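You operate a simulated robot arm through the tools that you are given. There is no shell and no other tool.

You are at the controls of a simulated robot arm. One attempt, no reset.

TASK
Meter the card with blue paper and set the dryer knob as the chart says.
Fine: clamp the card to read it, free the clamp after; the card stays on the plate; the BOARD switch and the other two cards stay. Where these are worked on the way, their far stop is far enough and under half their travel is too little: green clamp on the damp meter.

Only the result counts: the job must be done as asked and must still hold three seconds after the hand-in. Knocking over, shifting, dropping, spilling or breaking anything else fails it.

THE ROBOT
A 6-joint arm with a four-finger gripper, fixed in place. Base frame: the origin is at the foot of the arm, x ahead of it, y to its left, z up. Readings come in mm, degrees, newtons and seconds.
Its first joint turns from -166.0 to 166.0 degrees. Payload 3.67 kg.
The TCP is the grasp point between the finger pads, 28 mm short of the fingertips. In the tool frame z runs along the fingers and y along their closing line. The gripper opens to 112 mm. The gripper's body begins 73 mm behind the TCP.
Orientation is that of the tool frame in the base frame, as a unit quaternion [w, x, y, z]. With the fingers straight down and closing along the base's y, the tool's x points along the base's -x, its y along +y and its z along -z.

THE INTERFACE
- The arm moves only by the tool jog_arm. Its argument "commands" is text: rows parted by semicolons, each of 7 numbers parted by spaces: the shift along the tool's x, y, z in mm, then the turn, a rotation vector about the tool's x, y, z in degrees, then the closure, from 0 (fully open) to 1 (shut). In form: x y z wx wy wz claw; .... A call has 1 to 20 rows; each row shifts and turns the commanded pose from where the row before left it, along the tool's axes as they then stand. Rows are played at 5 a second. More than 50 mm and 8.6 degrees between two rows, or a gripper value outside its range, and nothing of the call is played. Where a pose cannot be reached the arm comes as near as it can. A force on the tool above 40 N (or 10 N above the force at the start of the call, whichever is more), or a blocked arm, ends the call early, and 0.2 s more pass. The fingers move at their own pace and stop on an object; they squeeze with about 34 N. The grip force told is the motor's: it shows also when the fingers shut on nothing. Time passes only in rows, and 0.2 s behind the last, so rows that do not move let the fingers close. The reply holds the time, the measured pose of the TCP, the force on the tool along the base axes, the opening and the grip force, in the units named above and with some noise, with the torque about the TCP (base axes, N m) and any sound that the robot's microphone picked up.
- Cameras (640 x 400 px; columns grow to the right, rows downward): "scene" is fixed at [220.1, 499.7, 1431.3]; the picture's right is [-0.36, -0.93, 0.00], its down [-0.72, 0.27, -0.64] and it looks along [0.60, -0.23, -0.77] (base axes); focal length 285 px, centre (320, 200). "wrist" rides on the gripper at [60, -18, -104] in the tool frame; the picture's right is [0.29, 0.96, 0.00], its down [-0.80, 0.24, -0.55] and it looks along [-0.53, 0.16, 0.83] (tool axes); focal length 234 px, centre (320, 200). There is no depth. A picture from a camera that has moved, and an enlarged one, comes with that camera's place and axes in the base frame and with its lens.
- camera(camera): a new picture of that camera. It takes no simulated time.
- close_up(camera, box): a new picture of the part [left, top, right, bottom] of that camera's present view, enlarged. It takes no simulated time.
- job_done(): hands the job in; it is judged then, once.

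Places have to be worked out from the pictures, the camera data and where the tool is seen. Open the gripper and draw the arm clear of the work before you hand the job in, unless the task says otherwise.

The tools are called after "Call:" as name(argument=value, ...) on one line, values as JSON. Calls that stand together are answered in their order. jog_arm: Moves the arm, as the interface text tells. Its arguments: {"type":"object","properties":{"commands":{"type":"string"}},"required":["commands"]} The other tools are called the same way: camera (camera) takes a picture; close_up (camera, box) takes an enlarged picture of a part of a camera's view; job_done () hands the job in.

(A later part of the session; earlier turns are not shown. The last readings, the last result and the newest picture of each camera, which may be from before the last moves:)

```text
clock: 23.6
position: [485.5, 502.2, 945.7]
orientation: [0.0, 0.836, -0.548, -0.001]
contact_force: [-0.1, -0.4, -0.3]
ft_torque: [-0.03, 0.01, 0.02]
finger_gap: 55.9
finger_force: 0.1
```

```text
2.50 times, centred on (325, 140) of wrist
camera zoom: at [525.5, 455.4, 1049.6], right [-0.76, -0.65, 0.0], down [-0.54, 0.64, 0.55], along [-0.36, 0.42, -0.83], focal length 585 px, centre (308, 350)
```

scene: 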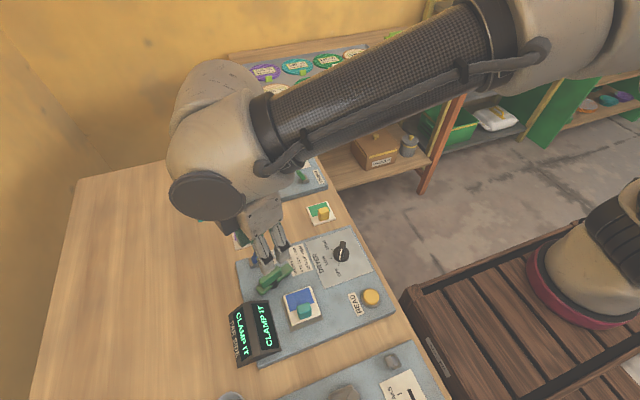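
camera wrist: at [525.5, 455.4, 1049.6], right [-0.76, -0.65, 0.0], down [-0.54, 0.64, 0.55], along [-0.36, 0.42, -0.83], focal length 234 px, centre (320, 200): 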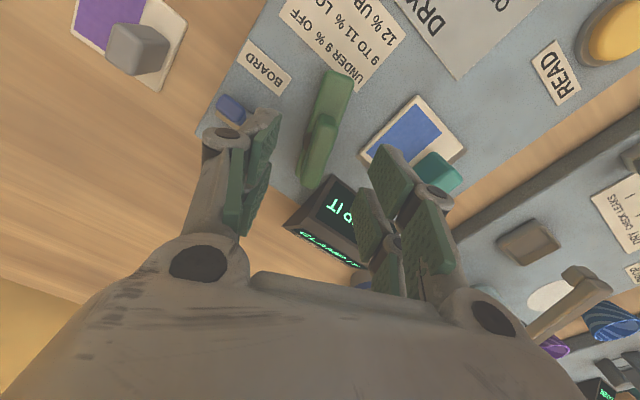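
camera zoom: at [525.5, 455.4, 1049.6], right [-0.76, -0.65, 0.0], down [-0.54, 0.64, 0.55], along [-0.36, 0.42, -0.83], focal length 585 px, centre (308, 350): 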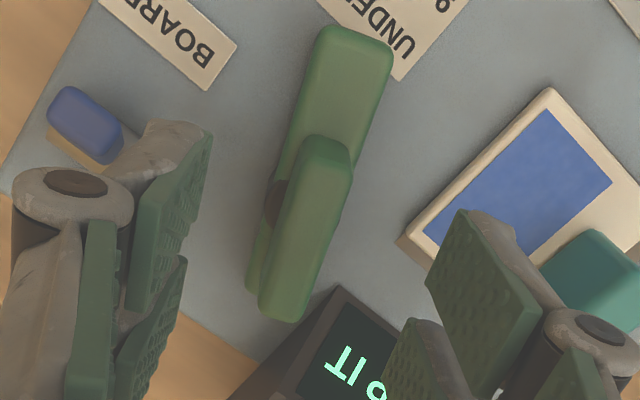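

The fin is within about 2 mm and 3° of the tool axes. I'll correct that, narrow the opening to about 36 mm, and descend around it while watching the force.

Call:
jog_arm(commands="0 -1.8 0 0 0 -3 0.68; 0 0 8 0 0 0 0.68; 0 0 8 0 0 0 0.68; 0 0 8 0 0 0 0.68; 0 0 6 0 0 0 0.68; 0 0 4 0 0 0 0.68; 0 0 0 0 0 0 0.68")

Call:
camera(camera="wrist")

Call:
close_up(camera="scene", box=[235, 230, 325, 310])

```text
clock: 25.2
position: [487.0, 505.6, 912.6]
orientation: [-0.001, 0.85, -0.526, -0.001]
contact_force: [-1.0, 0.2, 0.9]
ft_torque: [-0.01, 0.04, 0.0]
finger_gap: 35.6
finger_force: 0.1
```

```text
taken
camera wrist: at [530.3, 459.6, 1015.4], right [-0.73, -0.68, 0.0], down [-0.57, 0.61, 0.55], along [-0.38, 0.4, -0.83], focal length 234 px, centre (320, 200)
```

wrist: 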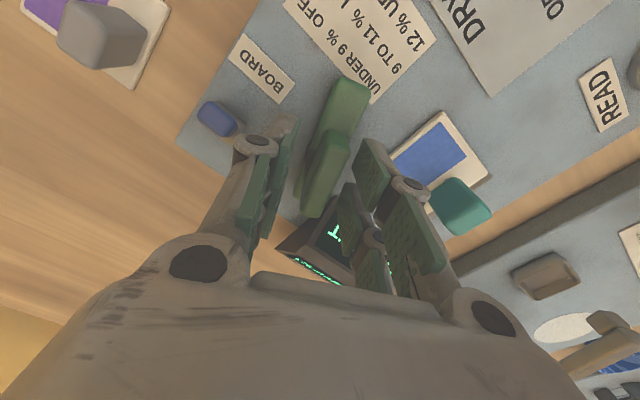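

```text
5.00 times, centred on (280, 270) of scene
camera zoom: at [220.1, 499.7, 1431.3], right [-0.36, -0.93, 0.0], down [-0.72, 0.27, -0.64], along [0.6, -0.23, -0.77], focal length 1427 px, centre (520, -150)
```

zoom: 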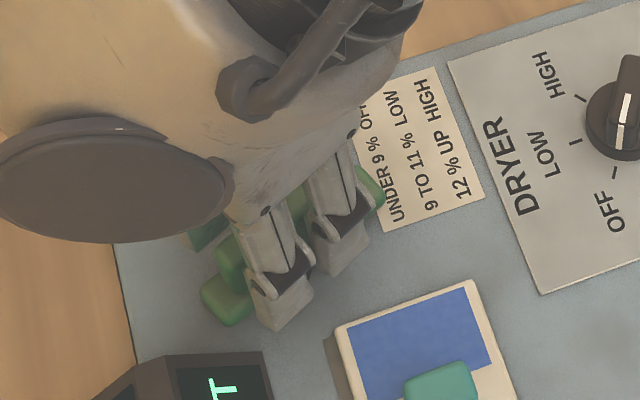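

I'll zoom in to check the fin between the pads at this height.

Call:
close_up(camera="wrist", box=[230, 70, 430, 240])

```text
2.35 times, centred on (330, 155) of wrist
camera zoom: at [530.3, 459.6, 1015.4], right [-0.73, -0.68, 0.0], down [-0.57, 0.61, 0.55], along [-0.38, 0.4, -0.83], focal length 551 px, centre (296, 306)
```

zoom: 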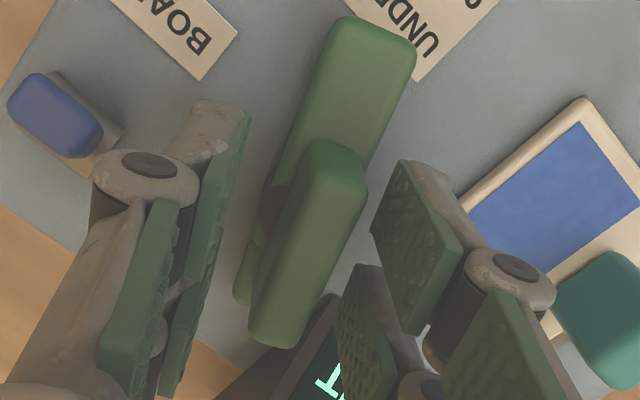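

The fin is centred within about 1.5 mm and aligned to 1°. I'll descend another 6 mm and close on it.

Call:
jog_arm(commands="0 1 3 0 0 0 0.68; 0 0 3 0 0 0 0.68; 0 0 0 0 0 0 0.68; 0 0 0 0 0 0 0.85; 0 0 0 0 0 0 0.95; 0 0 0 0 0 0 0.95; 0 0 0 0 0 0 0.95")

```text
clock: 26.8
position: [484.4, 504.4, 905.3]
orientation: [0.0, 0.85, -0.527, -0.001]
contact_force: [-5.3, -2.9, 0.6]
ft_torque: [0.05, 0.16, -1.89]
finger_gap: 23.2
finger_force: 44.5
```

The fingers stopped at 23 mm with some twist torque, wider than I expected for the fin. I'll look before turning.

Call:
close_up(camera="wrist", box=[230, 70, 430, 240])

Call:
close_up(camera="scene", box=[235, 240, 325, 320])

```text
2.35 times, centred on (330, 155) of wrist
camera zoom: at [528.2, 458.9, 1009.0], right [-0.73, -0.68, 0.0], down [-0.57, 0.61, 0.55], along [-0.38, 0.4, -0.83], focal length 551 px, centre (296, 306)
```

zoom: 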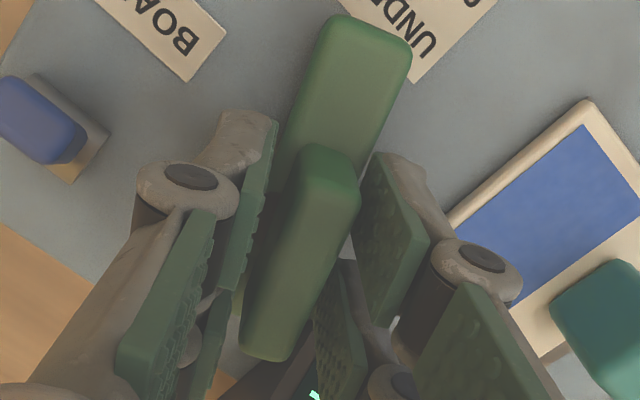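

```text
5.00 times, centred on (280, 280) of scene
camera zoom: at [220.1, 499.7, 1431.3], right [-0.36, -0.93, 0.0], down [-0.72, 0.27, -0.64], along [0.6, -0.23, -0.77], focal length 1427 px, centre (520, -200)
```

zoom: 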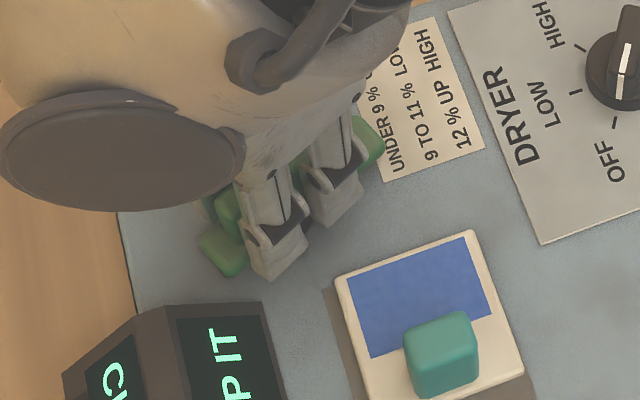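

The pads are gripping the lower bar itself (about 22 mm wide), which turns with the fin, and the tips are clear of the card. I'll start turning clockwise in small steps and monitor.

Call:
jog_arm(commands="0 0 0 0 0 6 0.95; 0 0 0 0 0 6 0.95; 0 0 0 0 0 6 0.95; 0 0 0 0 0 0 0.95")

Call:
close_up(camera="wrist", box=[230, 70, 430, 240])

```text
clock: 27.8
position: [485.8, 503.2, 904.6]
orientation: [0.0, 0.757, -0.654, 0.0]
contact_force: [-3.2, -1.0, -2.9]
ft_torque: [-0.33, -0.01, 0.05]
finger_gap: 20.9
finger_force: 45.0
```

```text
2.35 times, centred on (330, 155) of wrist
camera zoom: at [512.2, 447.9, 1009.0], right [-0.91, -0.42, 0.0], down [-0.35, 0.75, 0.55], along [-0.24, 0.5, -0.83], focal length 551 px, centre (296, 306)
```

zoom: 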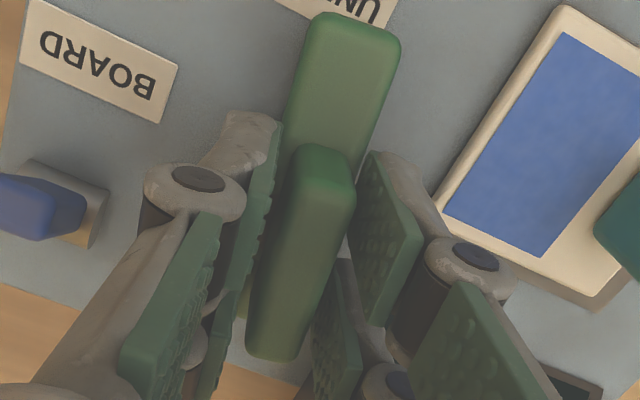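

It turns freely (torque near zero, gap 20.9 mm, the bar now aligned with the pads). I'll continue clockwise.

Call:
jog_arm(commands="0 0 0 0 0 7 0.95; 0 0 0 0 0 7 0.95; 0 0 0 0 0 7 0.95; 0 0 0 0 0 7 0.95; 0 0 0 0 0 7 0.95; 0 0 0 0 0 0 0.95")

Call:
close_up(camera="wrist", box=[230, 70, 430, 240])

Call:
close_up(camera="scene", box=[225, 240, 335, 360])

```text
clock: 29.2
position: [485.1, 504.4, 905.1]
orientation: [-0.001, -0.526, 0.851, 0.0]
contact_force: [-12.7, -10.6, -9.4]
ft_torque: [-0.12, 0.26, 0.01]
finger_gap: 20.8
finger_force: 45.3
```

```text
2.35 times, centred on (330, 155) of wrist
camera zoom: at [474.7, 443.1, 1009.1], right [-0.99, 0.17, 0.0], down [0.14, 0.82, 0.55], along [0.09, 0.55, -0.83], focal length 551 px, centre (296, 306)
```

zoom: 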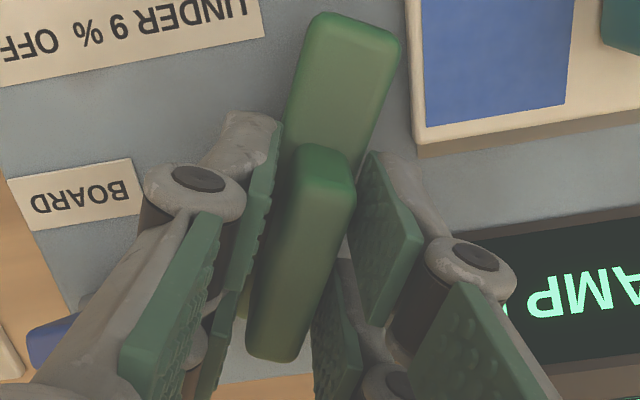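

```text
3.33 times, centred on (280, 300) of scene
camera zoom: at [220.1, 499.7, 1431.3], right [-0.36, -0.93, 0.0], down [-0.72, 0.27, -0.64], along [0.6, -0.23, -0.77], focal length 951 px, centre (453, -133)
```

zoom: 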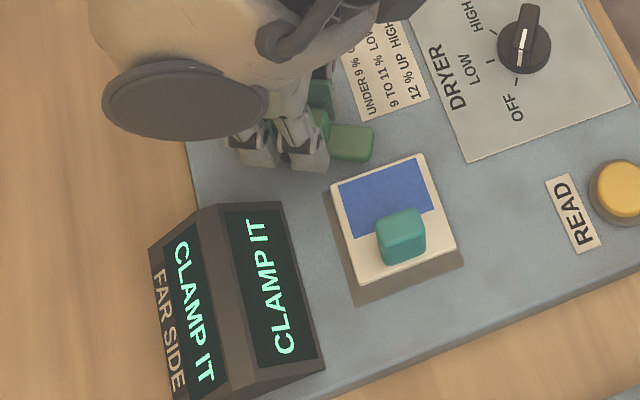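

Turned about 53°, with side forces building to about 16 N from a ~1 mm pivot offset. I'll shift to relieve that and continue turning.

Call:
jog_arm(commands="1.1 0.5 0.5 0 0 0 0.95; 0 0 0 0 0 6 0.95; 0.4 0 0 0 0 6 0.95; 0 0 0 0 0 0 0.95")

Call:
close_up(camera="scene", box=[225, 240, 335, 360])

```text
clock: 30.2
position: [484.7, 505.3, 906.2]
orientation: [0.001, -0.434, 0.901, 0.002]
contact_force: [-0.9, -0.6, 0.3]
ft_torque: [-0.25, 0.28, -0.05]
finger_gap: 20.7
finger_force: 45.0
```

```text
3.33 times, centred on (280, 300) of scene
camera zoom: at [220.1, 499.7, 1431.3], right [-0.36, -0.93, 0.0], down [-0.72, 0.27, -0.64], along [0.6, -0.23, -0.77], focal length 951 px, centre (453, -133)
```

zoom: 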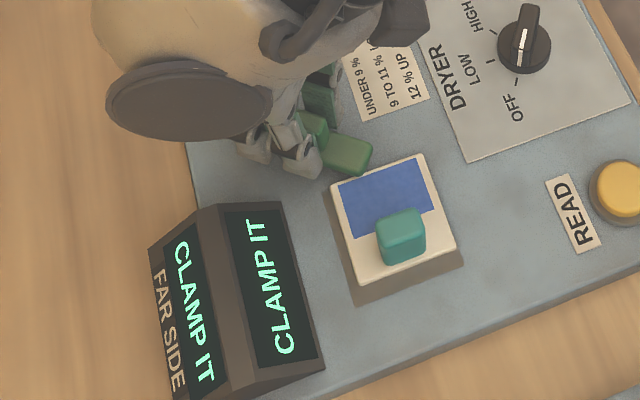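

The forces are back to about zero and the bar's end is nearing the card's edge. I'll continue turning.

Call:
jog_arm(commands="0.2 0.1 0 0 0 6 0.95; 0.2 0.1 0 0 0 6 0.95; 0.2 0.1 0 0 0 6 0.95; 0 0 0 0 0 0 0.95")

Call:
close_up(camera="scene", box=[225, 240, 335, 360])

```text
clock: 31.2
position: [483.9, 505.0, 905.7]
orientation: [0.0, -0.287, 0.958, 0.002]
contact_force: [12.1, 9.7, 6.3]
ft_torque: [0.39, -0.41, -0.02]
finger_gap: 20.7
finger_force: 44.7
```

```text
3.33 times, centred on (280, 300) of scene
camera zoom: at [220.1, 499.7, 1431.3], right [-0.36, -0.93, 0.0], down [-0.72, 0.27, -0.64], along [0.6, -0.23, -0.77], focal length 951 px, centre (453, -133)
```

zoom: 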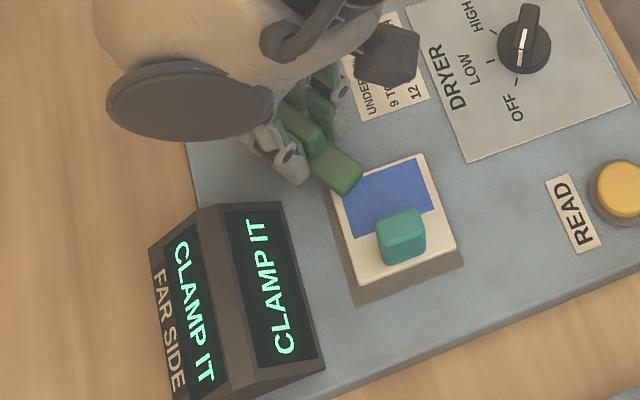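

The bar's end is now over the card corner; a small reverse push along the bar shows I over-corrected. I'll shift back 1 mm and turn further to the stop.

Call:
jog_arm(commands="-1 0 0 0 0 0 0.95; 0 0 0 0 0 5 0.95; 0 0 0 0 0 5 0.95; 0 0 0 0 0 0 0.95")

Call:
close_up(camera="scene", box=[225, 240, 335, 360])

```text
clock: 32.2
position: [484.8, 503.6, 904.9]
orientation: [0.0, -0.203, 0.979, 0.001]
contact_force: [8.5, 10.5, 15.8]
ft_torque: [-0.13, 0.64, -0.05]
finger_gap: 20.8
finger_force: 44.9
```

```text
3.33 times, centred on (280, 300) of scene
camera zoom: at [220.1, 499.7, 1431.3], right [-0.36, -0.93, 0.0], down [-0.72, 0.27, -0.64], along [0.6, -0.23, -0.77], focal length 951 px, centre (453, -133)
```

zoom: 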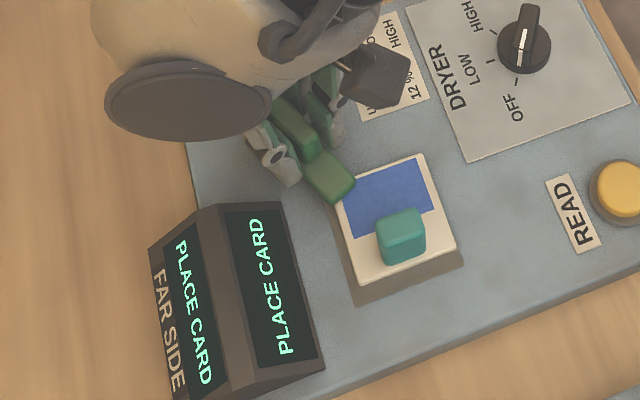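

The display switched to "PLACE CARD" and there's 16 N upward. I need a closer look at the card and bar before doing anything else.

Call:
close_up(camera="scene", box=[270, 260, 330, 330])

Call:
camera(camera="wrist")

Call:
close_up(camera="wrist", box=[230, 40, 430, 240])

```text
5.71 times, centred on (300, 295) of scene
camera zoom: at [220.1, 499.7, 1431.3], right [-0.36, -0.93, 0.0], down [-0.72, 0.27, -0.64], along [0.6, -0.23, -0.77], focal length 1630 px, centre (434, -343)
```

zoom: 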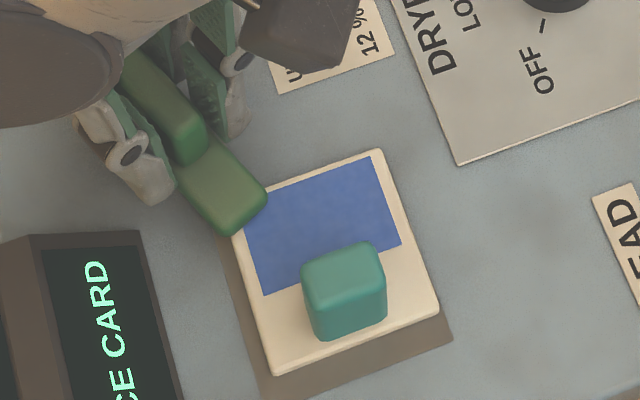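

```text
taken
camera wrist: at [437.3, 464.2, 1009.0], right [-0.65, 0.76, 0.0], down [0.64, 0.54, 0.56], along [0.42, 0.36, -0.83], focal length 234 px, centre (320, 200)
```

wrist: 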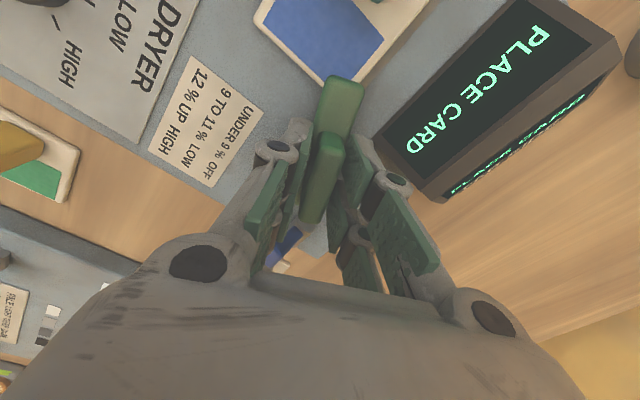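

```text
2.00 times, centred on (330, 140) of wrist
camera zoom: at [437.3, 464.2, 1009.0], right [-0.65, 0.76, 0.0], down [0.64, 0.54, 0.56], along [0.42, 0.36, -0.83], focal length 468 px, centre (300, 320)
```

zoom: 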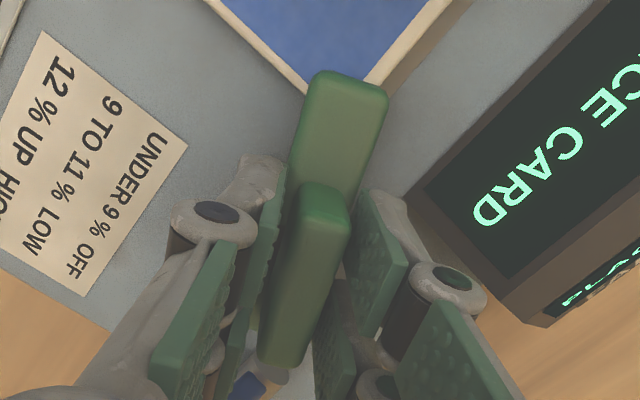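

The bar overlaps the card corner by about 15 mm and the card doesn't look visibly shifted. My tool may be pressing the bar down, so I'll relieve the vertical and side load slightly and see what the display does.

Call:
jog_arm(commands="-0.5 -0.5 -1 0 0 0 0.95; 0 0 0 0 0 0 0.95; 0 0 0 0 0 0 0.95")

Call:
close_up(camera="scene", box=[225, 260, 335, 360])

```text
clock: 33.0
position: [485.2, 503.6, 906.1]
orientation: [-0.001, -0.204, 0.979, 0.0]
contact_force: [-0.3, 16.1, -7.7]
ft_torque: [0.98, -1.09, 0.01]
finger_gap: 20.6
finger_force: 45.5
```

```text
4.00 times, centred on (280, 310) of scene
camera zoom: at [220.1, 499.7, 1431.3], right [-0.36, -0.93, 0.0], down [-0.72, 0.27, -0.64], along [0.6, -0.23, -0.77], focal length 1141 px, centre (480, -240)
```

zoom: 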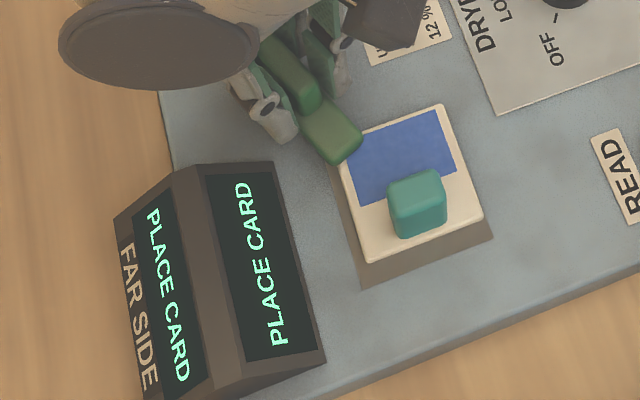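

The display still says PLACE CARD. I'll take the same enlargement as before clamping for a direct comparison of the card's position.

Call:
close_up(camera="scene", box=[245, 250, 325, 330])

```text
5.00 times, centred on (285, 290) of scene
camera zoom: at [220.1, 499.7, 1431.3], right [-0.36, -0.93, 0.0], down [-0.72, 0.27, -0.64], along [0.6, -0.23, -0.77], focal length 1427 px, centre (495, -250)
```

zoom: 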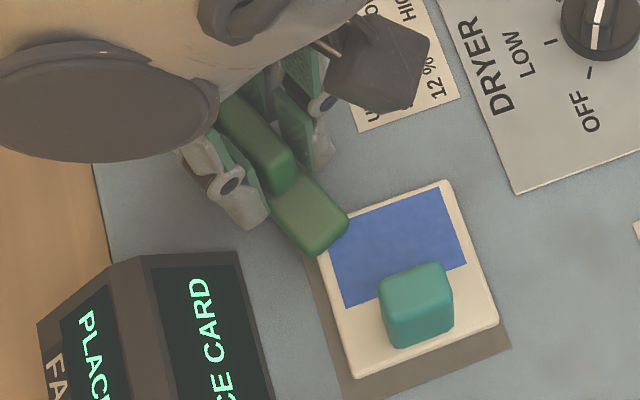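

The card matches its earlier place exactly, so it hasn't moved. I'll let go of the bar with a small opening, so my grip isn't loading it, and re-read the display.

Call:
jog_arm(commands="0 0 0 0 0 0 0.8; 0 0 0 0 0 0 0.72; 0 0 0 0 0 0 0.72; 0 0 0 0 0 0 0.72")

Call:
close_up(camera="scene", box=[245, 250, 325, 330])

Call:
close_up(camera="wrist", box=[230, 0, 460, 200])

```text
clock: 34.0
position: [485.1, 504.1, 906.5]
orientation: [0.001, -0.203, 0.979, 0.0]
contact_force: [0.6, 1.6, -0.1]
ft_torque: [-0.04, 0.0, 0.03]
finger_gap: 31.1
finger_force: 0.1
```

```text
5.00 times, centred on (285, 290) of scene
camera zoom: at [220.1, 499.7, 1431.3], right [-0.36, -0.93, 0.0], down [-0.72, 0.27, -0.64], along [0.6, -0.23, -0.77], focal length 1427 px, centre (495, -250)
```

zoom: 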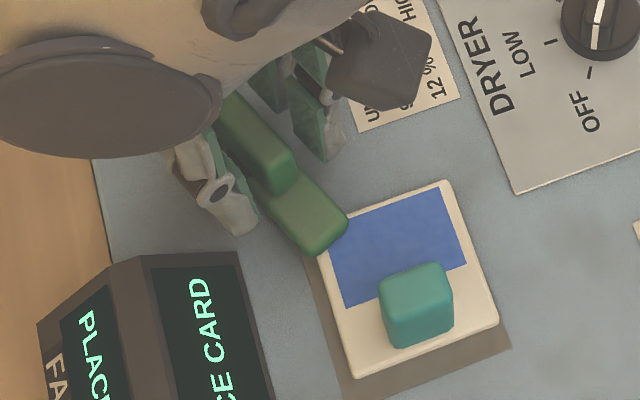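

```text
2.00 times, centred on (345, 100) of wrist
camera zoom: at [437.8, 463.6, 1010.0], right [-0.65, 0.76, 0.0], down [0.64, 0.54, 0.55], along [0.42, 0.36, -0.83], focal length 468 px, centre (270, 400)
```

zoom: 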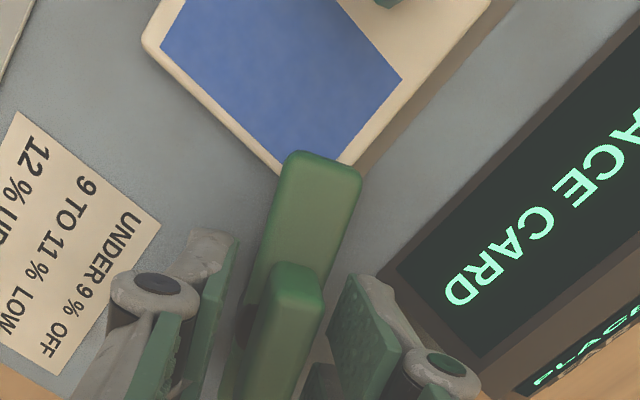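

Still "PLACE CARD". Measured against the plate outline, the card sits about 4.5 mm too far toward +x and about 2 mm toward −y, so it's probably at the edge of the meter's tolerance. I'll swing the clamp back open and re-centre the card.

Call:
jog_arm(commands="-0.3 0.7 0 0 0 0 0.72; 0 0 0 0 0 0 0.85; 0 0 0 0 0 0 0.95; 0 0 0 0 0 0 0.95; 0 0 0 0 0 -5 0.95; 0 0 0 0 0 -5 0.95; 0 0 0 0 0 0 0.95")

Call:
close_up(camera="scene", box=[225, 260, 335, 360])

```text
clock: 35.6
position: [484.9, 504.3, 908.1]
orientation: [0.001, -0.288, 0.958, 0.002]
contact_force: [0.3, -0.9, 15.1]
ft_torque: [-0.79, 1.17, -0.03]
finger_gap: 13.8
finger_force: 45.0
```

```text
4.00 times, centred on (280, 310) of scene
camera zoom: at [220.1, 499.7, 1431.3], right [-0.36, -0.93, 0.0], down [-0.72, 0.27, -0.64], along [0.6, -0.23, -0.77], focal length 1141 px, centre (480, -240)
```

zoom: 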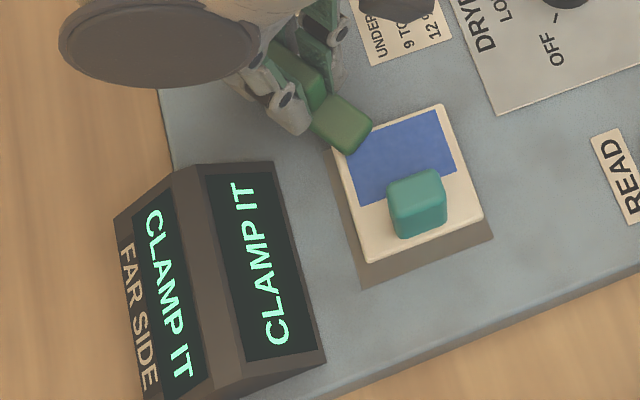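

Backing off 10° brought "CLAMP IT" back, so the meter sees the card but rejects its seating when clamped, which fits an off-centre card. The fingers now grip the fin itself (13.8 mm). I'll lift 1 mm to relieve the tips and swing the clamp open.

Call:
jog_arm(commands="0 0 -1 0 0 0 0.95; 0 0 0 0 0 -7 0.95; 0 0 0 0 0 -7 0.95; 0 0 0 0 0 -7 0.95; 0 0 0 0 0 -7 0.95; 0 0 0 0 0 0 0.95")

```text
clock: 37.0
position: [485.1, 504.4, 906.7]
orientation: [0.0, -0.512, 0.859, 0.0]
contact_force: [-1.7, 1.2, -1.7]
ft_torque: [0.93, -0.4, 0.05]
finger_gap: 13.9
finger_force: 44.8
```

The forces are small and the clamp is following. I'll turn back another 28°.

Call:
jog_arm(commands="0 0 0 0 0 -7 0.95; 0 0 0 0 0 -7 0.95; 0 0 0 0 0 -7 0.95; 0 0 0 0 0 -7 0.95; 0 0 0 0 0 0 0.95")

```text
clock: 38.2
position: [485.1, 504.4, 905.7]
orientation: [0.0, -0.704, 0.71, 0.0]
contact_force: [-8.9, -1.8, -5.1]
ft_torque: [0.19, 0.23, 0.04]
finger_gap: 13.8
finger_force: 45.0
```

The clamp is about 66° back and well clear of the card. I'll release it, rise straight up, turn the gripper back and move over the card's block.

Call:
jog_arm(commands="0 0 0 0 0 0 0.75; 0 0 0 0 0 0 0.64; 0 0 0 0 0 0 0.64; 0 0 -15 0 0 0 0.64; 0 0 -25 0 0 0 0.64; 0 0 -25 0 0 0 0.64; 0 0 -25 0 0 0 0.64; 0 0 0 0 0 8.1 0.64; 0 0 0 0 0 8.1 0.64; 0 0 0 0 0 8.1 0.64; 0 0 0 0 0 8.1 0.64; 0 0 0 0 0 8.1 0.64; 0 0 0 0 0 8.1 0.64; 0 0 0 0 0 8.1 0.64; 0 0 0 0 0 8.1 0.64; 0 0 0 0 0 8.1 0.64; 0 0 0 0 0 8.3 0.64; 0 0 0 0 0 8.3 0.64; 0 0 0 0 0 0 0.64")

Call:
camera(camera="wrist")

Call:
close_up(camera="scene", box=[225, 240, 335, 360])

```text
clock: 42.2
position: [485.9, 506.4, 995.9]
orientation: [0.0, 0.001, 1.0, 0.0]
contact_force: [0.2, -0.6, 0.0]
ft_torque: [0.03, 0.03, 0.0]
finger_gap: 40.5
finger_force: 0.1
```

```text
taken
camera wrist: at [426.1, 486.9, 1099.9], right [-0.29, 0.96, 0.0], down [0.8, 0.24, 0.55], along [0.53, 0.16, -0.83], focal length 234 px, centre (320, 200)
```

wrist: 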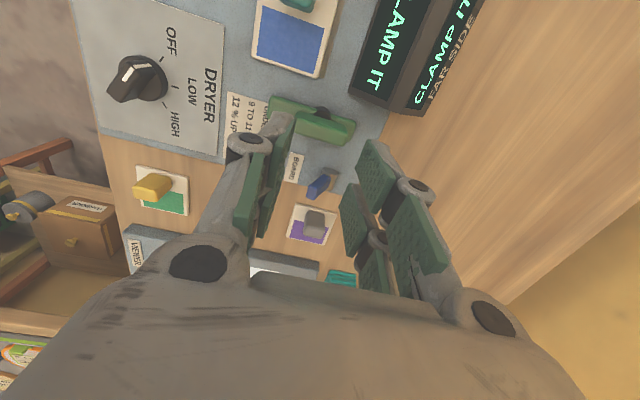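

```text
3.33 times, centred on (280, 300) of scene
camera zoom: at [220.1, 499.7, 1431.3], right [-0.36, -0.93, 0.0], down [-0.72, 0.27, -0.64], along [0.6, -0.23, -0.77], focal length 951 px, centre (453, -133)
```

zoom: 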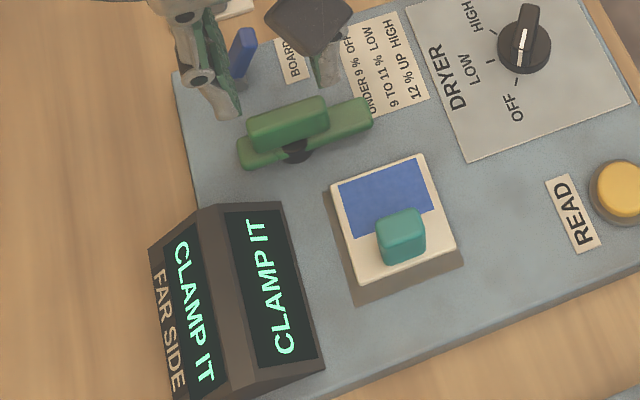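

The clamp is open and clear. I'll move over the card block, to about (397, 463), and come partway down.

Call:
jog_arm(commands="30 -14 0 0 0 0 0.5; 30 -14 0 0 0 0 0.5; 28.7 -13.6 0 0 0 0 0.5; 0 0 20 0 0 0 0.5; 0 0 20 0 0 0 0.5; 0 0 15 0 0 0 0.5; 0 0 0 0 0 0 0.5")

Call:
camera(camera="wrist")

Call:
close_up(camera="wrist", box=[250, 90, 390, 220])

```text
clock: 43.8
position: [397.1, 463.7, 942.8]
orientation: [0.001, 0.0, 1.0, 0.001]
contact_force: [-0.1, -0.6, 0.0]
ft_torque: [-0.02, 0.0, -0.01]
finger_gap: 56.0
finger_force: 0.0
```

```text
taken
camera wrist: at [337.0, 446.0, 1046.4], right [-0.29, 0.96, 0.0], down [0.8, 0.24, 0.55], along [0.53, 0.16, -0.83], focal length 234 px, centre (320, 200)
```

wrist: 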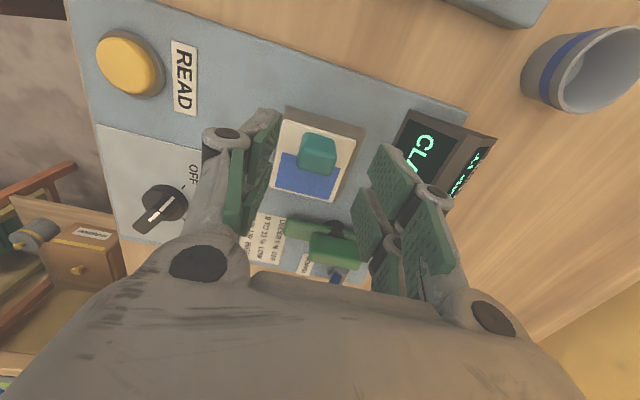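

```text
3.08 times, centred on (320, 155) of wrist
camera zoom: at [337.0, 446.0, 1046.4], right [-0.29, 0.96, 0.0], down [0.8, 0.24, 0.55], along [0.53, 0.16, -0.83], focal length 720 px, centre (320, 338)
```

zoom: 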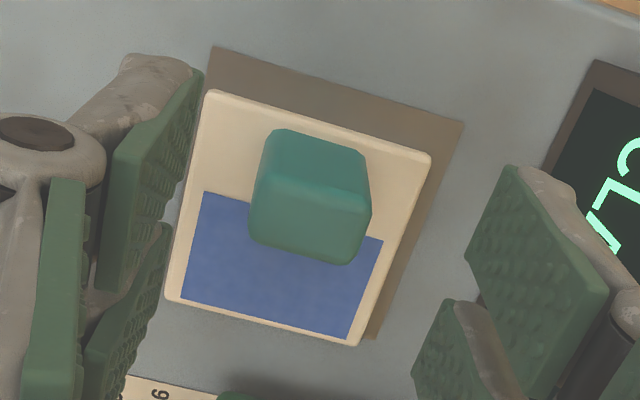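

From here the margins are clear: about 10–11 mm of plate shows at −x, none at +x, about 5 mm at +y and 1.5 mm at −y. I'll grip the block again, with a small y correction first so the grip doesn't push it.

Call:
jog_arm(commands="0 -1.2 10 0 0 0 0.5; 0 0 10 0 0 0 0.5; 0 0 8 0 0 0 0.5; 0 0 5 0 0 0 0.5; 0 0 0 0 0 0 0.5; 0 0 0 0 0 0 0.7; 0 0 0 0 0 0 0.85; 0 0 0 0 0 0 0.9; 0 0 0 0 0 0 0.9")

```text
clock: 45.8
position: [397.4, 461.7, 909.7]
orientation: [0.0, 0.0, 1.0, -0.001]
contact_force: [-0.5, 0.2, 0.2]
ft_torque: [0.0, 0.02, -0.03]
finger_gap: 25.0
finger_force: 33.5
```

Gripped with no side force. I'll lift 6 mm, shift −5 mm in x and +2 mm in y, and check.

Call:
jog_arm(commands="0 0 -3 0 0 0 0.9; 0 0 -3 0 0 0 0.9; 2.6 1 0 0 0 0 0.9; 2.6 1 0 0 0 0 0.9; 0 0 0 0 0 0 0.9; 0 0 0 0 0 0 0.9")

Call:
close_up(camera="wrist", box=[250, 90, 390, 220])

```text
clock: 47.2
position: [391.5, 463.3, 914.6]
orientation: [0.0, 0.0, 1.0, -0.001]
contact_force: [-0.1, 0.3, 0.1]
ft_torque: [0.04, 0.02, 0.0]
finger_gap: 24.9
finger_force: 34.2
```

```text
3.08 times, centred on (320, 155) of wrist
camera zoom: at [332.2, 445.4, 1018.0], right [-0.29, 0.96, 0.0], down [0.8, 0.24, 0.55], along [0.53, 0.16, -0.83], focal length 720 px, centre (320, 338)
```

zoom: 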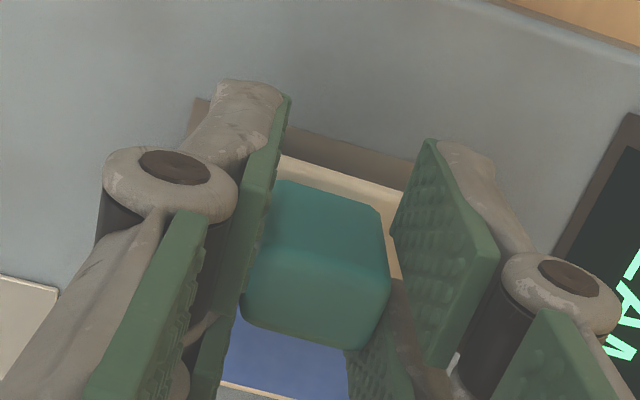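

Now I'll lower in small steps until light contact, then release.

Call:
jog_arm(commands="0 0 2 0 0 0 0.9; 0 0 2 0 0 0 0.9; 0 0 1 0 0 0 0.9; 0 0 0.7 0 0 0 0.9; 0 0 0 0 0 0 0.9")

```text
clock: 48.4
position: [391.4, 464.4, 909.0]
orientation: [0.0, 0.001, 1.0, 0.001]
contact_force: [-0.4, -0.8, 0.4]
ft_torque: [0.0, -0.01, 0.0]
finger_gap: 25.0
finger_force: 33.9
```

I'm within about 0.3 mm of the plate; one more small step, then release.

Call:
jog_arm(commands="0 0 0.6 0 0 0 0.9; 0 0 0 0 0 0 0.9; 0 0 0 0 0 0 0.75; 0 0 0 0 0 0 0.6; 0 0 0 0 0 0 0.5; 0 0 0 0 0 0 0.5")

Call:
close_up(camera="wrist", box=[230, 90, 390, 220])

```text
clock: 49.8
position: [390.9, 464.3, 908.1]
orientation: [0.0, 0.0, 1.0, 0.001]
contact_force: [0.3, -0.1, 0.1]
ft_torque: [0.05, 0.01, 0.0]
finger_gap: 56.1
finger_force: 0.1
```

```text
3.08 times, centred on (310, 155) of wrist
camera zoom: at [332.0, 445.9, 1012.3], right [-0.29, 0.96, 0.0], down [0.8, 0.24, 0.55], along [0.53, 0.16, -0.83], focal length 720 px, centre (351, 338)
```

zoom: 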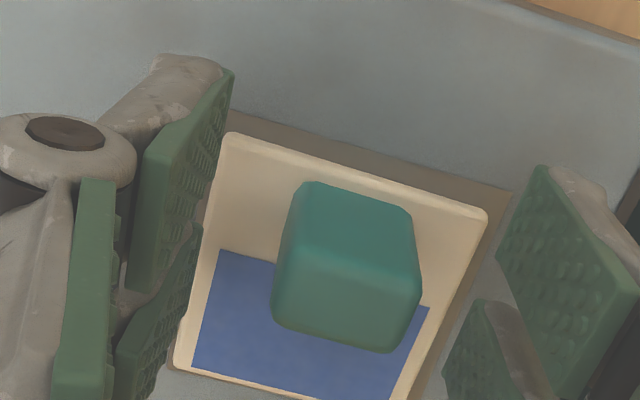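

Released. I'll rise straight up and check how the card sits on the plate.

Call:
jog_arm(commands="0 0 -15 0 0 0 0.5; 0 0 -20 0 0 0 0.5; 0 0 -25 0 0 0 0.5; 0 0 -25 0 0 0 0.5; 0 0 0 0 0 0 0.5")

Call:
close_up(camera="wrist", box=[240, 70, 460, 210])

```text
clock: 51.0
position: [390.7, 464.1, 994.6]
orientation: [0.0, 0.0, 1.0, -0.001]
contact_force: [-0.5, 0.4, -0.4]
ft_torque: [0.0, 0.03, 0.01]
finger_gap: 56.0
finger_force: 0.1
```

```text
2.86 times, centred on (350, 140) of wrist
camera zoom: at [331.7, 446.3, 1098.0], right [-0.29, 0.96, 0.0], down [0.8, 0.24, 0.55], along [0.53, 0.16, -0.83], focal length 669 px, centre (234, 371)
```

zoom: 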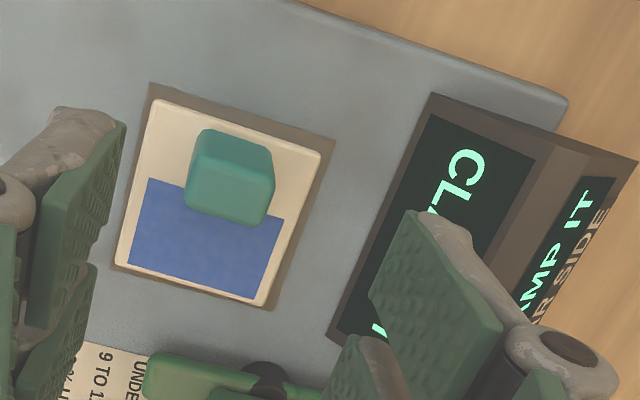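

The card is now centred on the plate and the display reads "CLAMP IT". I'll return over the clamp pivot, turned to its present angle.

Call:
jog_arm(commands="-31.3 13.6 0 0 0 0 0.6; -31.3 13.6 0 0 0 0 0.64; -31.3 13.6 0 0 0 0 0.64; 0 0 0 0 0 -8.1 0.64; 0 0 0 0 0 -8.1 0.64; 0 0 0 0 0 -8.1 0.64; 0 0 0 0 0 -8.1 0.64; 0 0 0 0 0 -8.1 0.64; 0 0 0 0 0 -8.1 0.64; 0 0 0 0 0 -8.1 0.64; 0 0 0 0 0 -8.1 0.64; 0 0 0 0 0 -8.1 0.64; 0 0 0 0 0 -8.3 0.64; 0 0 0 0 0 -8.3 0.64; 0 0 20 0 0 0 0.64; 0 0 20 0 0 0 0.64; 0 0 0 0 0 0 0.64")

Call:
close_up(camera="wrist", box=[220, 50, 430, 230])

Call:
close_up(camera="scene", box=[225, 240, 335, 360])

```text
clock: 54.6
position: [485.2, 504.9, 952.4]
orientation: [0.0, -0.704, 0.71, 0.001]
contact_force: [-0.4, 0.3, 0.2]
ft_torque: [0.0, 0.02, 0.0]
finger_gap: 40.6
finger_force: 0.1
```

```text
2.22 times, centred on (325, 140) of wrist
camera zoom: at [503.2, 444.8, 1056.4], right [-0.96, -0.28, 0.0], down [-0.23, 0.8, 0.55], along [-0.16, 0.53, -0.83], focal length 520 px, centre (309, 333)
```

zoom: 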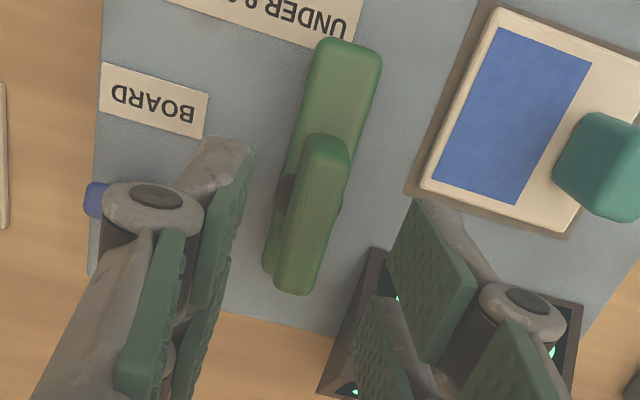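

```text
3.33 times, centred on (280, 300) of scene
camera zoom: at [220.1, 499.7, 1431.3], right [-0.36, -0.93, 0.0], down [-0.72, 0.27, -0.64], along [0.6, -0.23, -0.77], focal length 951 px, centre (453, -133)
```

zoom: 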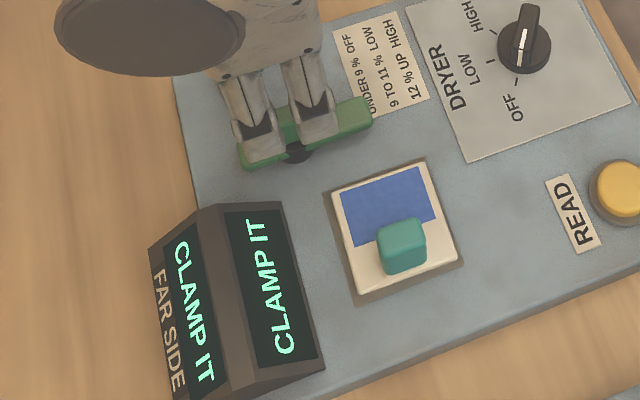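

The fin sits between the pads. I'll narrow the opening a little to stay clear of the BOARD switch, descend to z≈910 and grip the fin.

Call:
jog_arm(commands="0 0 12 0 0 0 0.7; 0 0 12 0 0 0 0.7; 0 0 10 0 0 0 0.7; 0 0 8 0 0 0 0.7; 0 0 0 0 0 0 0.7; 0 0 0 0 0 0 0.85; 0 0 0 0 0 0 0.95; 0 0 0 0 0 0 0.95; 0 0 0 0 0 0 0.95")

```text
clock: 56.6
position: [485.2, 504.6, 911.4]
orientation: [-0.001, -0.704, 0.71, 0.001]
contact_force: [-16.3, 1.5, -6.0]
ft_torque: [0.64, 0.47, -0.04]
finger_gap: 14.1
finger_force: 44.5
```

Gripped on the fin (14 mm); there's 16 N pulling toward −x, so I'll shift about 0.8 mm that way, then turn clockwise.

Call:
jog_arm(commands="0 0.8 0 0 0 0 0.95; 0 0 0 0 0 7 0.95; 0 0 0 0 0 7 0.95; 0 0 0 0 0 7 0.95; 0 0 0 0 0 7 0.95; 0 0 0 0 0 0 0.95")

```text
clock: 58.0
position: [486.0, 505.7, 912.1]
orientation: [0.0, -0.51, 0.86, 0.0]
contact_force: [-10.6, 0.0, -13.7]
ft_torque: [0.89, -0.23, 0.01]
finger_gap: 13.8
finger_force: 45.2
```

It follows well. I'll make a slight correction (−0.5 mm x, 0.5 mm down) and continue turning toward the card.

Call:
jog_arm(commands="0.24 0.44 0.6 0 0 0 0.95; 0 0 0 0 0 7 0.95; 0 0 0 0 0 7 0.95; 0 0 0 0 0 7 0.95; 0 0 0 0 0 6 0.95; 0 0 0 0 0 0 0.95")

Call:
close_up(camera="scene", box=[225, 240, 335, 360])

```text
clock: 59.4
position: [485.4, 505.2, 911.8]
orientation: [0.0, -0.296, 0.955, 0.001]
contact_force: [7.1, 3.4, -1.7]
ft_torque: [0.21, -0.42, -0.02]
finger_gap: 13.9
finger_force: 44.8
```

```text
3.33 times, centred on (280, 300) of scene
camera zoom: at [220.1, 499.7, 1431.3], right [-0.36, -0.93, 0.0], down [-0.72, 0.27, -0.64], along [0.6, -0.23, -0.77], focal length 951 px, centre (453, -133)
```

zoom: 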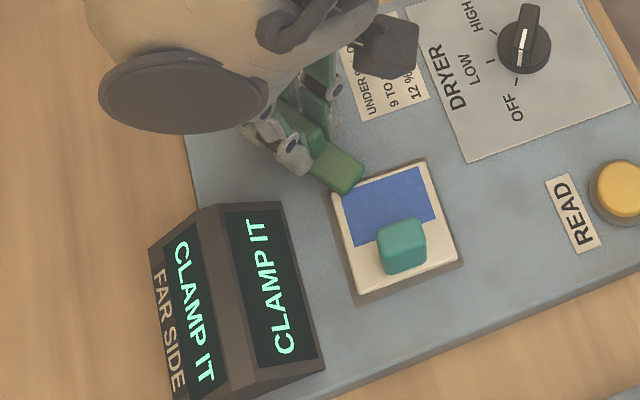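

Tool at about −145.6° and the forces are modest. I'll turn a few more degrees and check the display.

Call:
jog_arm(commands="-0.3 0 0 0 0 4 0.95; 0 0 0 0 0 4 0.95; 0 0 0 0 0 0 0.95; 0 0 0 0 0 0 0.95")

Call:
close_up(camera="scene", box=[225, 240, 335, 360])

```text
clock: 60.4
position: [485.2, 504.6, 911.9]
orientation: [0.001, -0.229, 0.973, 0.001]
contact_force: [12.8, 5.2, 5.1]
ft_torque: [0.21, -0.55, -0.03]
finger_gap: 14.0
finger_force: 45.3
```

```text
3.33 times, centred on (280, 300) of scene
camera zoom: at [220.1, 499.7, 1431.3], right [-0.36, -0.93, 0.0], down [-0.72, 0.27, -0.64], along [0.6, -0.23, -0.77], focal length 951 px, centre (453, -133)
```

zoom: 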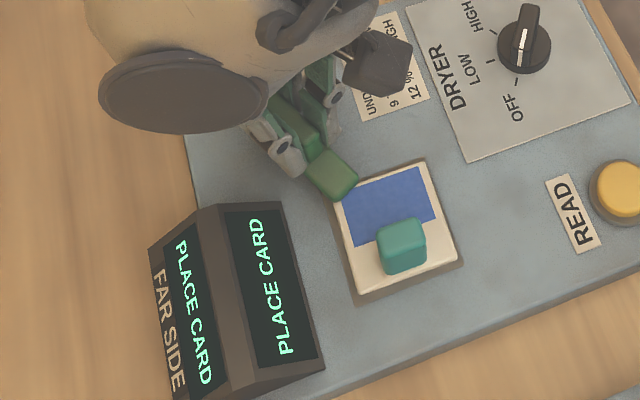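

The display says "PLACE CARD" again as soon as the clamp closes, even with the card centred. I'll release the fin, rise, and inspect how the bar meets the card.

Call:
jog_arm(commands="0 0 0 0 0 0 0.8; 0 0 0 0 0 0 0.7; 0 0 0 0 0 0 0.7; 0 0 -15 0 0 0 0.7; 0 0 -20 0 0 0 0.7; 0 0 -20 0 0 0 0.6; 0 0 0 0 0 0 0.6")

Call:
camera(camera="wrist")

Call:
close_up(camera="wrist", box=[240, 0, 460, 180])

Call:
close_up(camera="scene", box=[225, 240, 335, 360])

```text
clock: 62.0
position: [483.6, 505.2, 966.5]
orientation: [0.0, -0.229, 0.973, 0.0]
contact_force: [0.1, -0.1, -0.3]
ft_torque: [0.02, -0.01, 0.04]
finger_gap: 44.8
finger_force: 0.1
```

```text
taken
camera wrist: at [439.1, 462.0, 1070.5], right [-0.68, 0.73, 0.0], down [0.61, 0.57, 0.55], along [0.4, 0.38, -0.83], focal length 234 px, centre (320, 200)
```

wrist: 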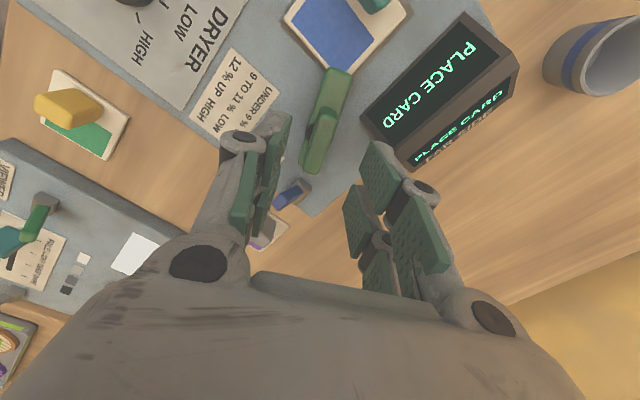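

```text
2.22 times, centred on (350, 90) of wrist
camera zoom: at [439.1, 462.0, 1070.5], right [-0.68, 0.73, 0.0], down [0.61, 0.57, 0.55], along [0.4, 0.38, -0.83], focal length 520 px, centre (253, 444)
```

zoom: 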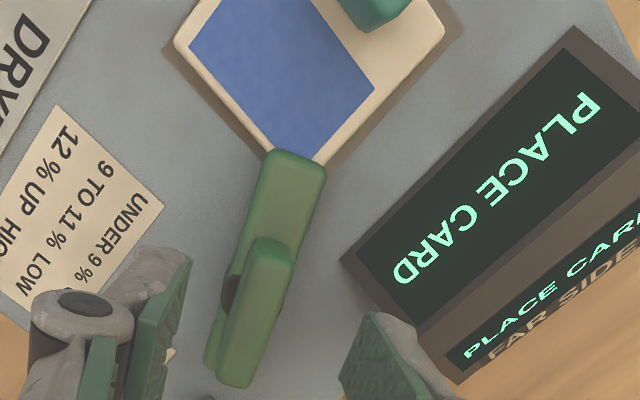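

```text
3.33 times, centred on (280, 300) of scene
camera zoom: at [220.1, 499.7, 1431.3], right [-0.36, -0.93, 0.0], down [-0.72, 0.27, -0.64], along [0.6, -0.23, -0.77], focal length 951 px, centre (453, -133)
```

zoom: 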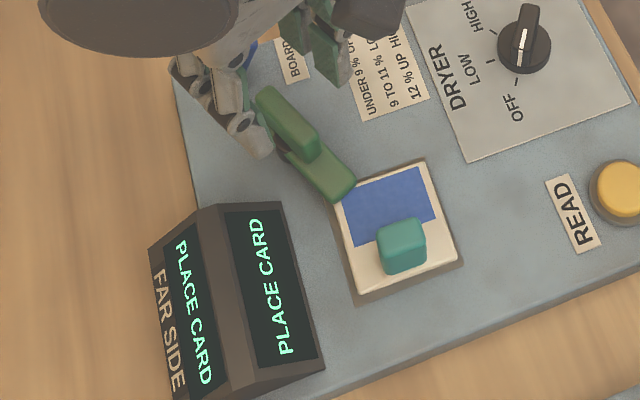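

The bar's end just covers the card's corner, and I haven't felt a far stop yet (torque stayed about 0). I'll regrip the fin and turn on to the far stop, watching the torque and display.

Call:
jog_arm(commands="0 0 15 0 0 0 0.65; 0 0 20 0 0 0 0.7; 0 0 12 0 0 0 0.7; 0 0 8 0 0 0 0.7; 0 0 0 0 0 0 0.7; 0 0 0 0 0 0 0.85; 0 0 0 0 0 0 0.95; 0 0 0 0 0 0 0.95; 0 0 0 0 0 3 0.95; 0 0 0 0 0 3 0.95; 0 0 0 0 0 0 0.95")

Call:
close_up(camera="scene", box=[225, 240, 335, 360])

```text
clock: 64.4
position: [484.4, 504.3, 909.5]
orientation: [0.001, -0.178, 0.984, 0.0]
contact_force: [-0.6, -2.7, -10.1]
ft_torque: [0.31, -0.82, 2.32]
finger_gap: 14.6
finger_force: 45.7
```

```text
3.33 times, centred on (280, 300) of scene
camera zoom: at [220.1, 499.7, 1431.3], right [-0.36, -0.93, 0.0], down [-0.72, 0.27, -0.64], along [0.6, -0.23, -0.77], focal length 951 px, centre (453, -133)
```

zoom: 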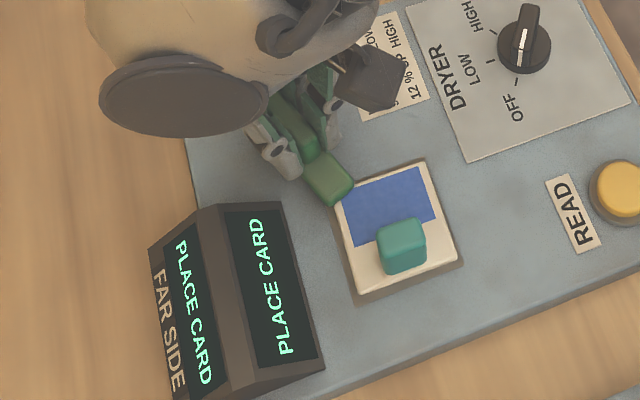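

I've now hit the far stop (2.3 N·m of twist, clamp at about −157°), and the display still says "PLACE CARD". I'll release and back the arm well away to inspect the whole meter, including the BOARD switch.

Call:
jog_arm(commands="0 0 0 0 0 -1.5 0.9; 0 0 0 0 0 0 0.8; 0 0 0 0 0 0 0.7; 0 0 0 0 0 0 0.65; 0 0 -20 0 0 0 0.65; 0 0 -25 0 0 0 0.6; 0 0 -30 0 0 0 0.5; 0 0 -30 0 0 0 0.5; -30 0 -10 0 0 0 0.5; -40 0 0 0 0 0 0.5; -40 0 0 0 0 0 0.5; -40 0 0 0 0 0 0.5; 0 0 0 0 0 0 0.5")

Call:
camera(camera="scene")

Call:
close_up(camera="scene", box=[225, 235, 345, 335])

Call:
camera(camera="wrist")

```text
clock: 67.2
position: [626.0, 561.5, 1028.0]
orientation: [0.0, -0.192, 0.981, 0.001]
contact_force: [-0.9, -0.2, -0.4]
ft_torque: [0.01, -0.05, -0.01]
finger_gap: 56.0
finger_force: 0.0
```

```text
taken
```

scene: 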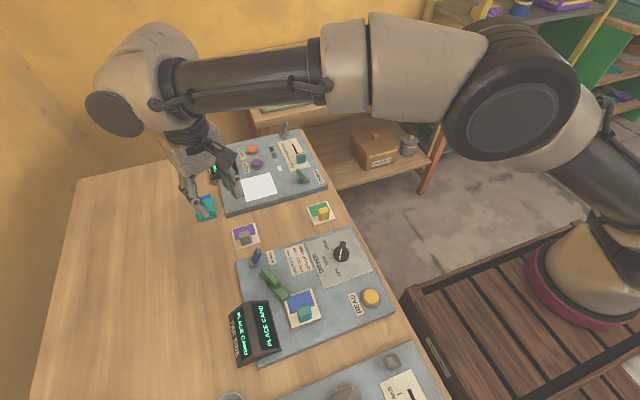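

```text
4.00 times, centred on (285, 285) of scene
camera zoom: at [220.1, 499.7, 1431.3], right [-0.36, -0.93, 0.0], down [-0.72, 0.27, -0.64], along [0.6, -0.23, -0.77], focal length 1141 px, centre (460, -140)
```

zoom: 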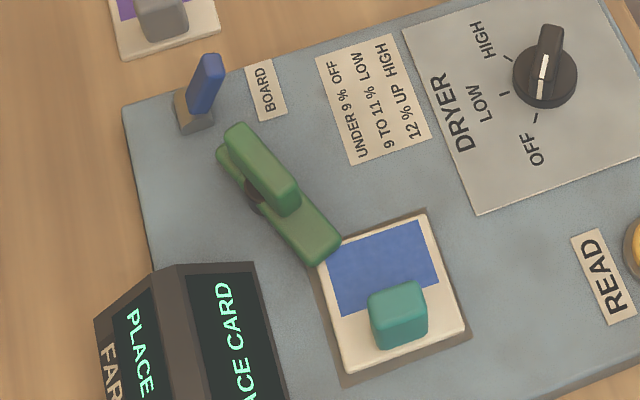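

```text
taken
camera wrist: at [577.0, 521.9, 1130.9], right [-0.63, 0.78, 0.0], down [0.65, 0.52, 0.55], along [0.43, 0.35, -0.83], focal length 234 px, centre (320, 200)
```

wrist: 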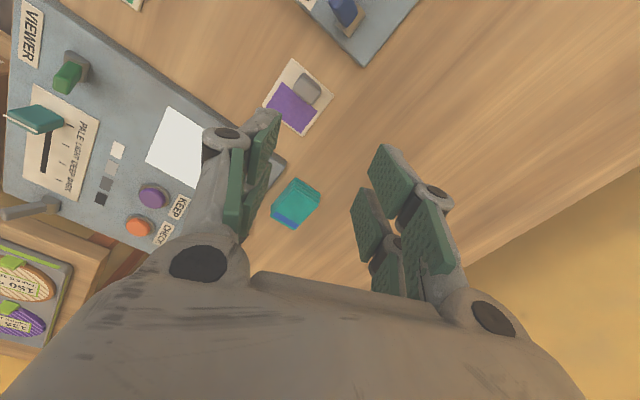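

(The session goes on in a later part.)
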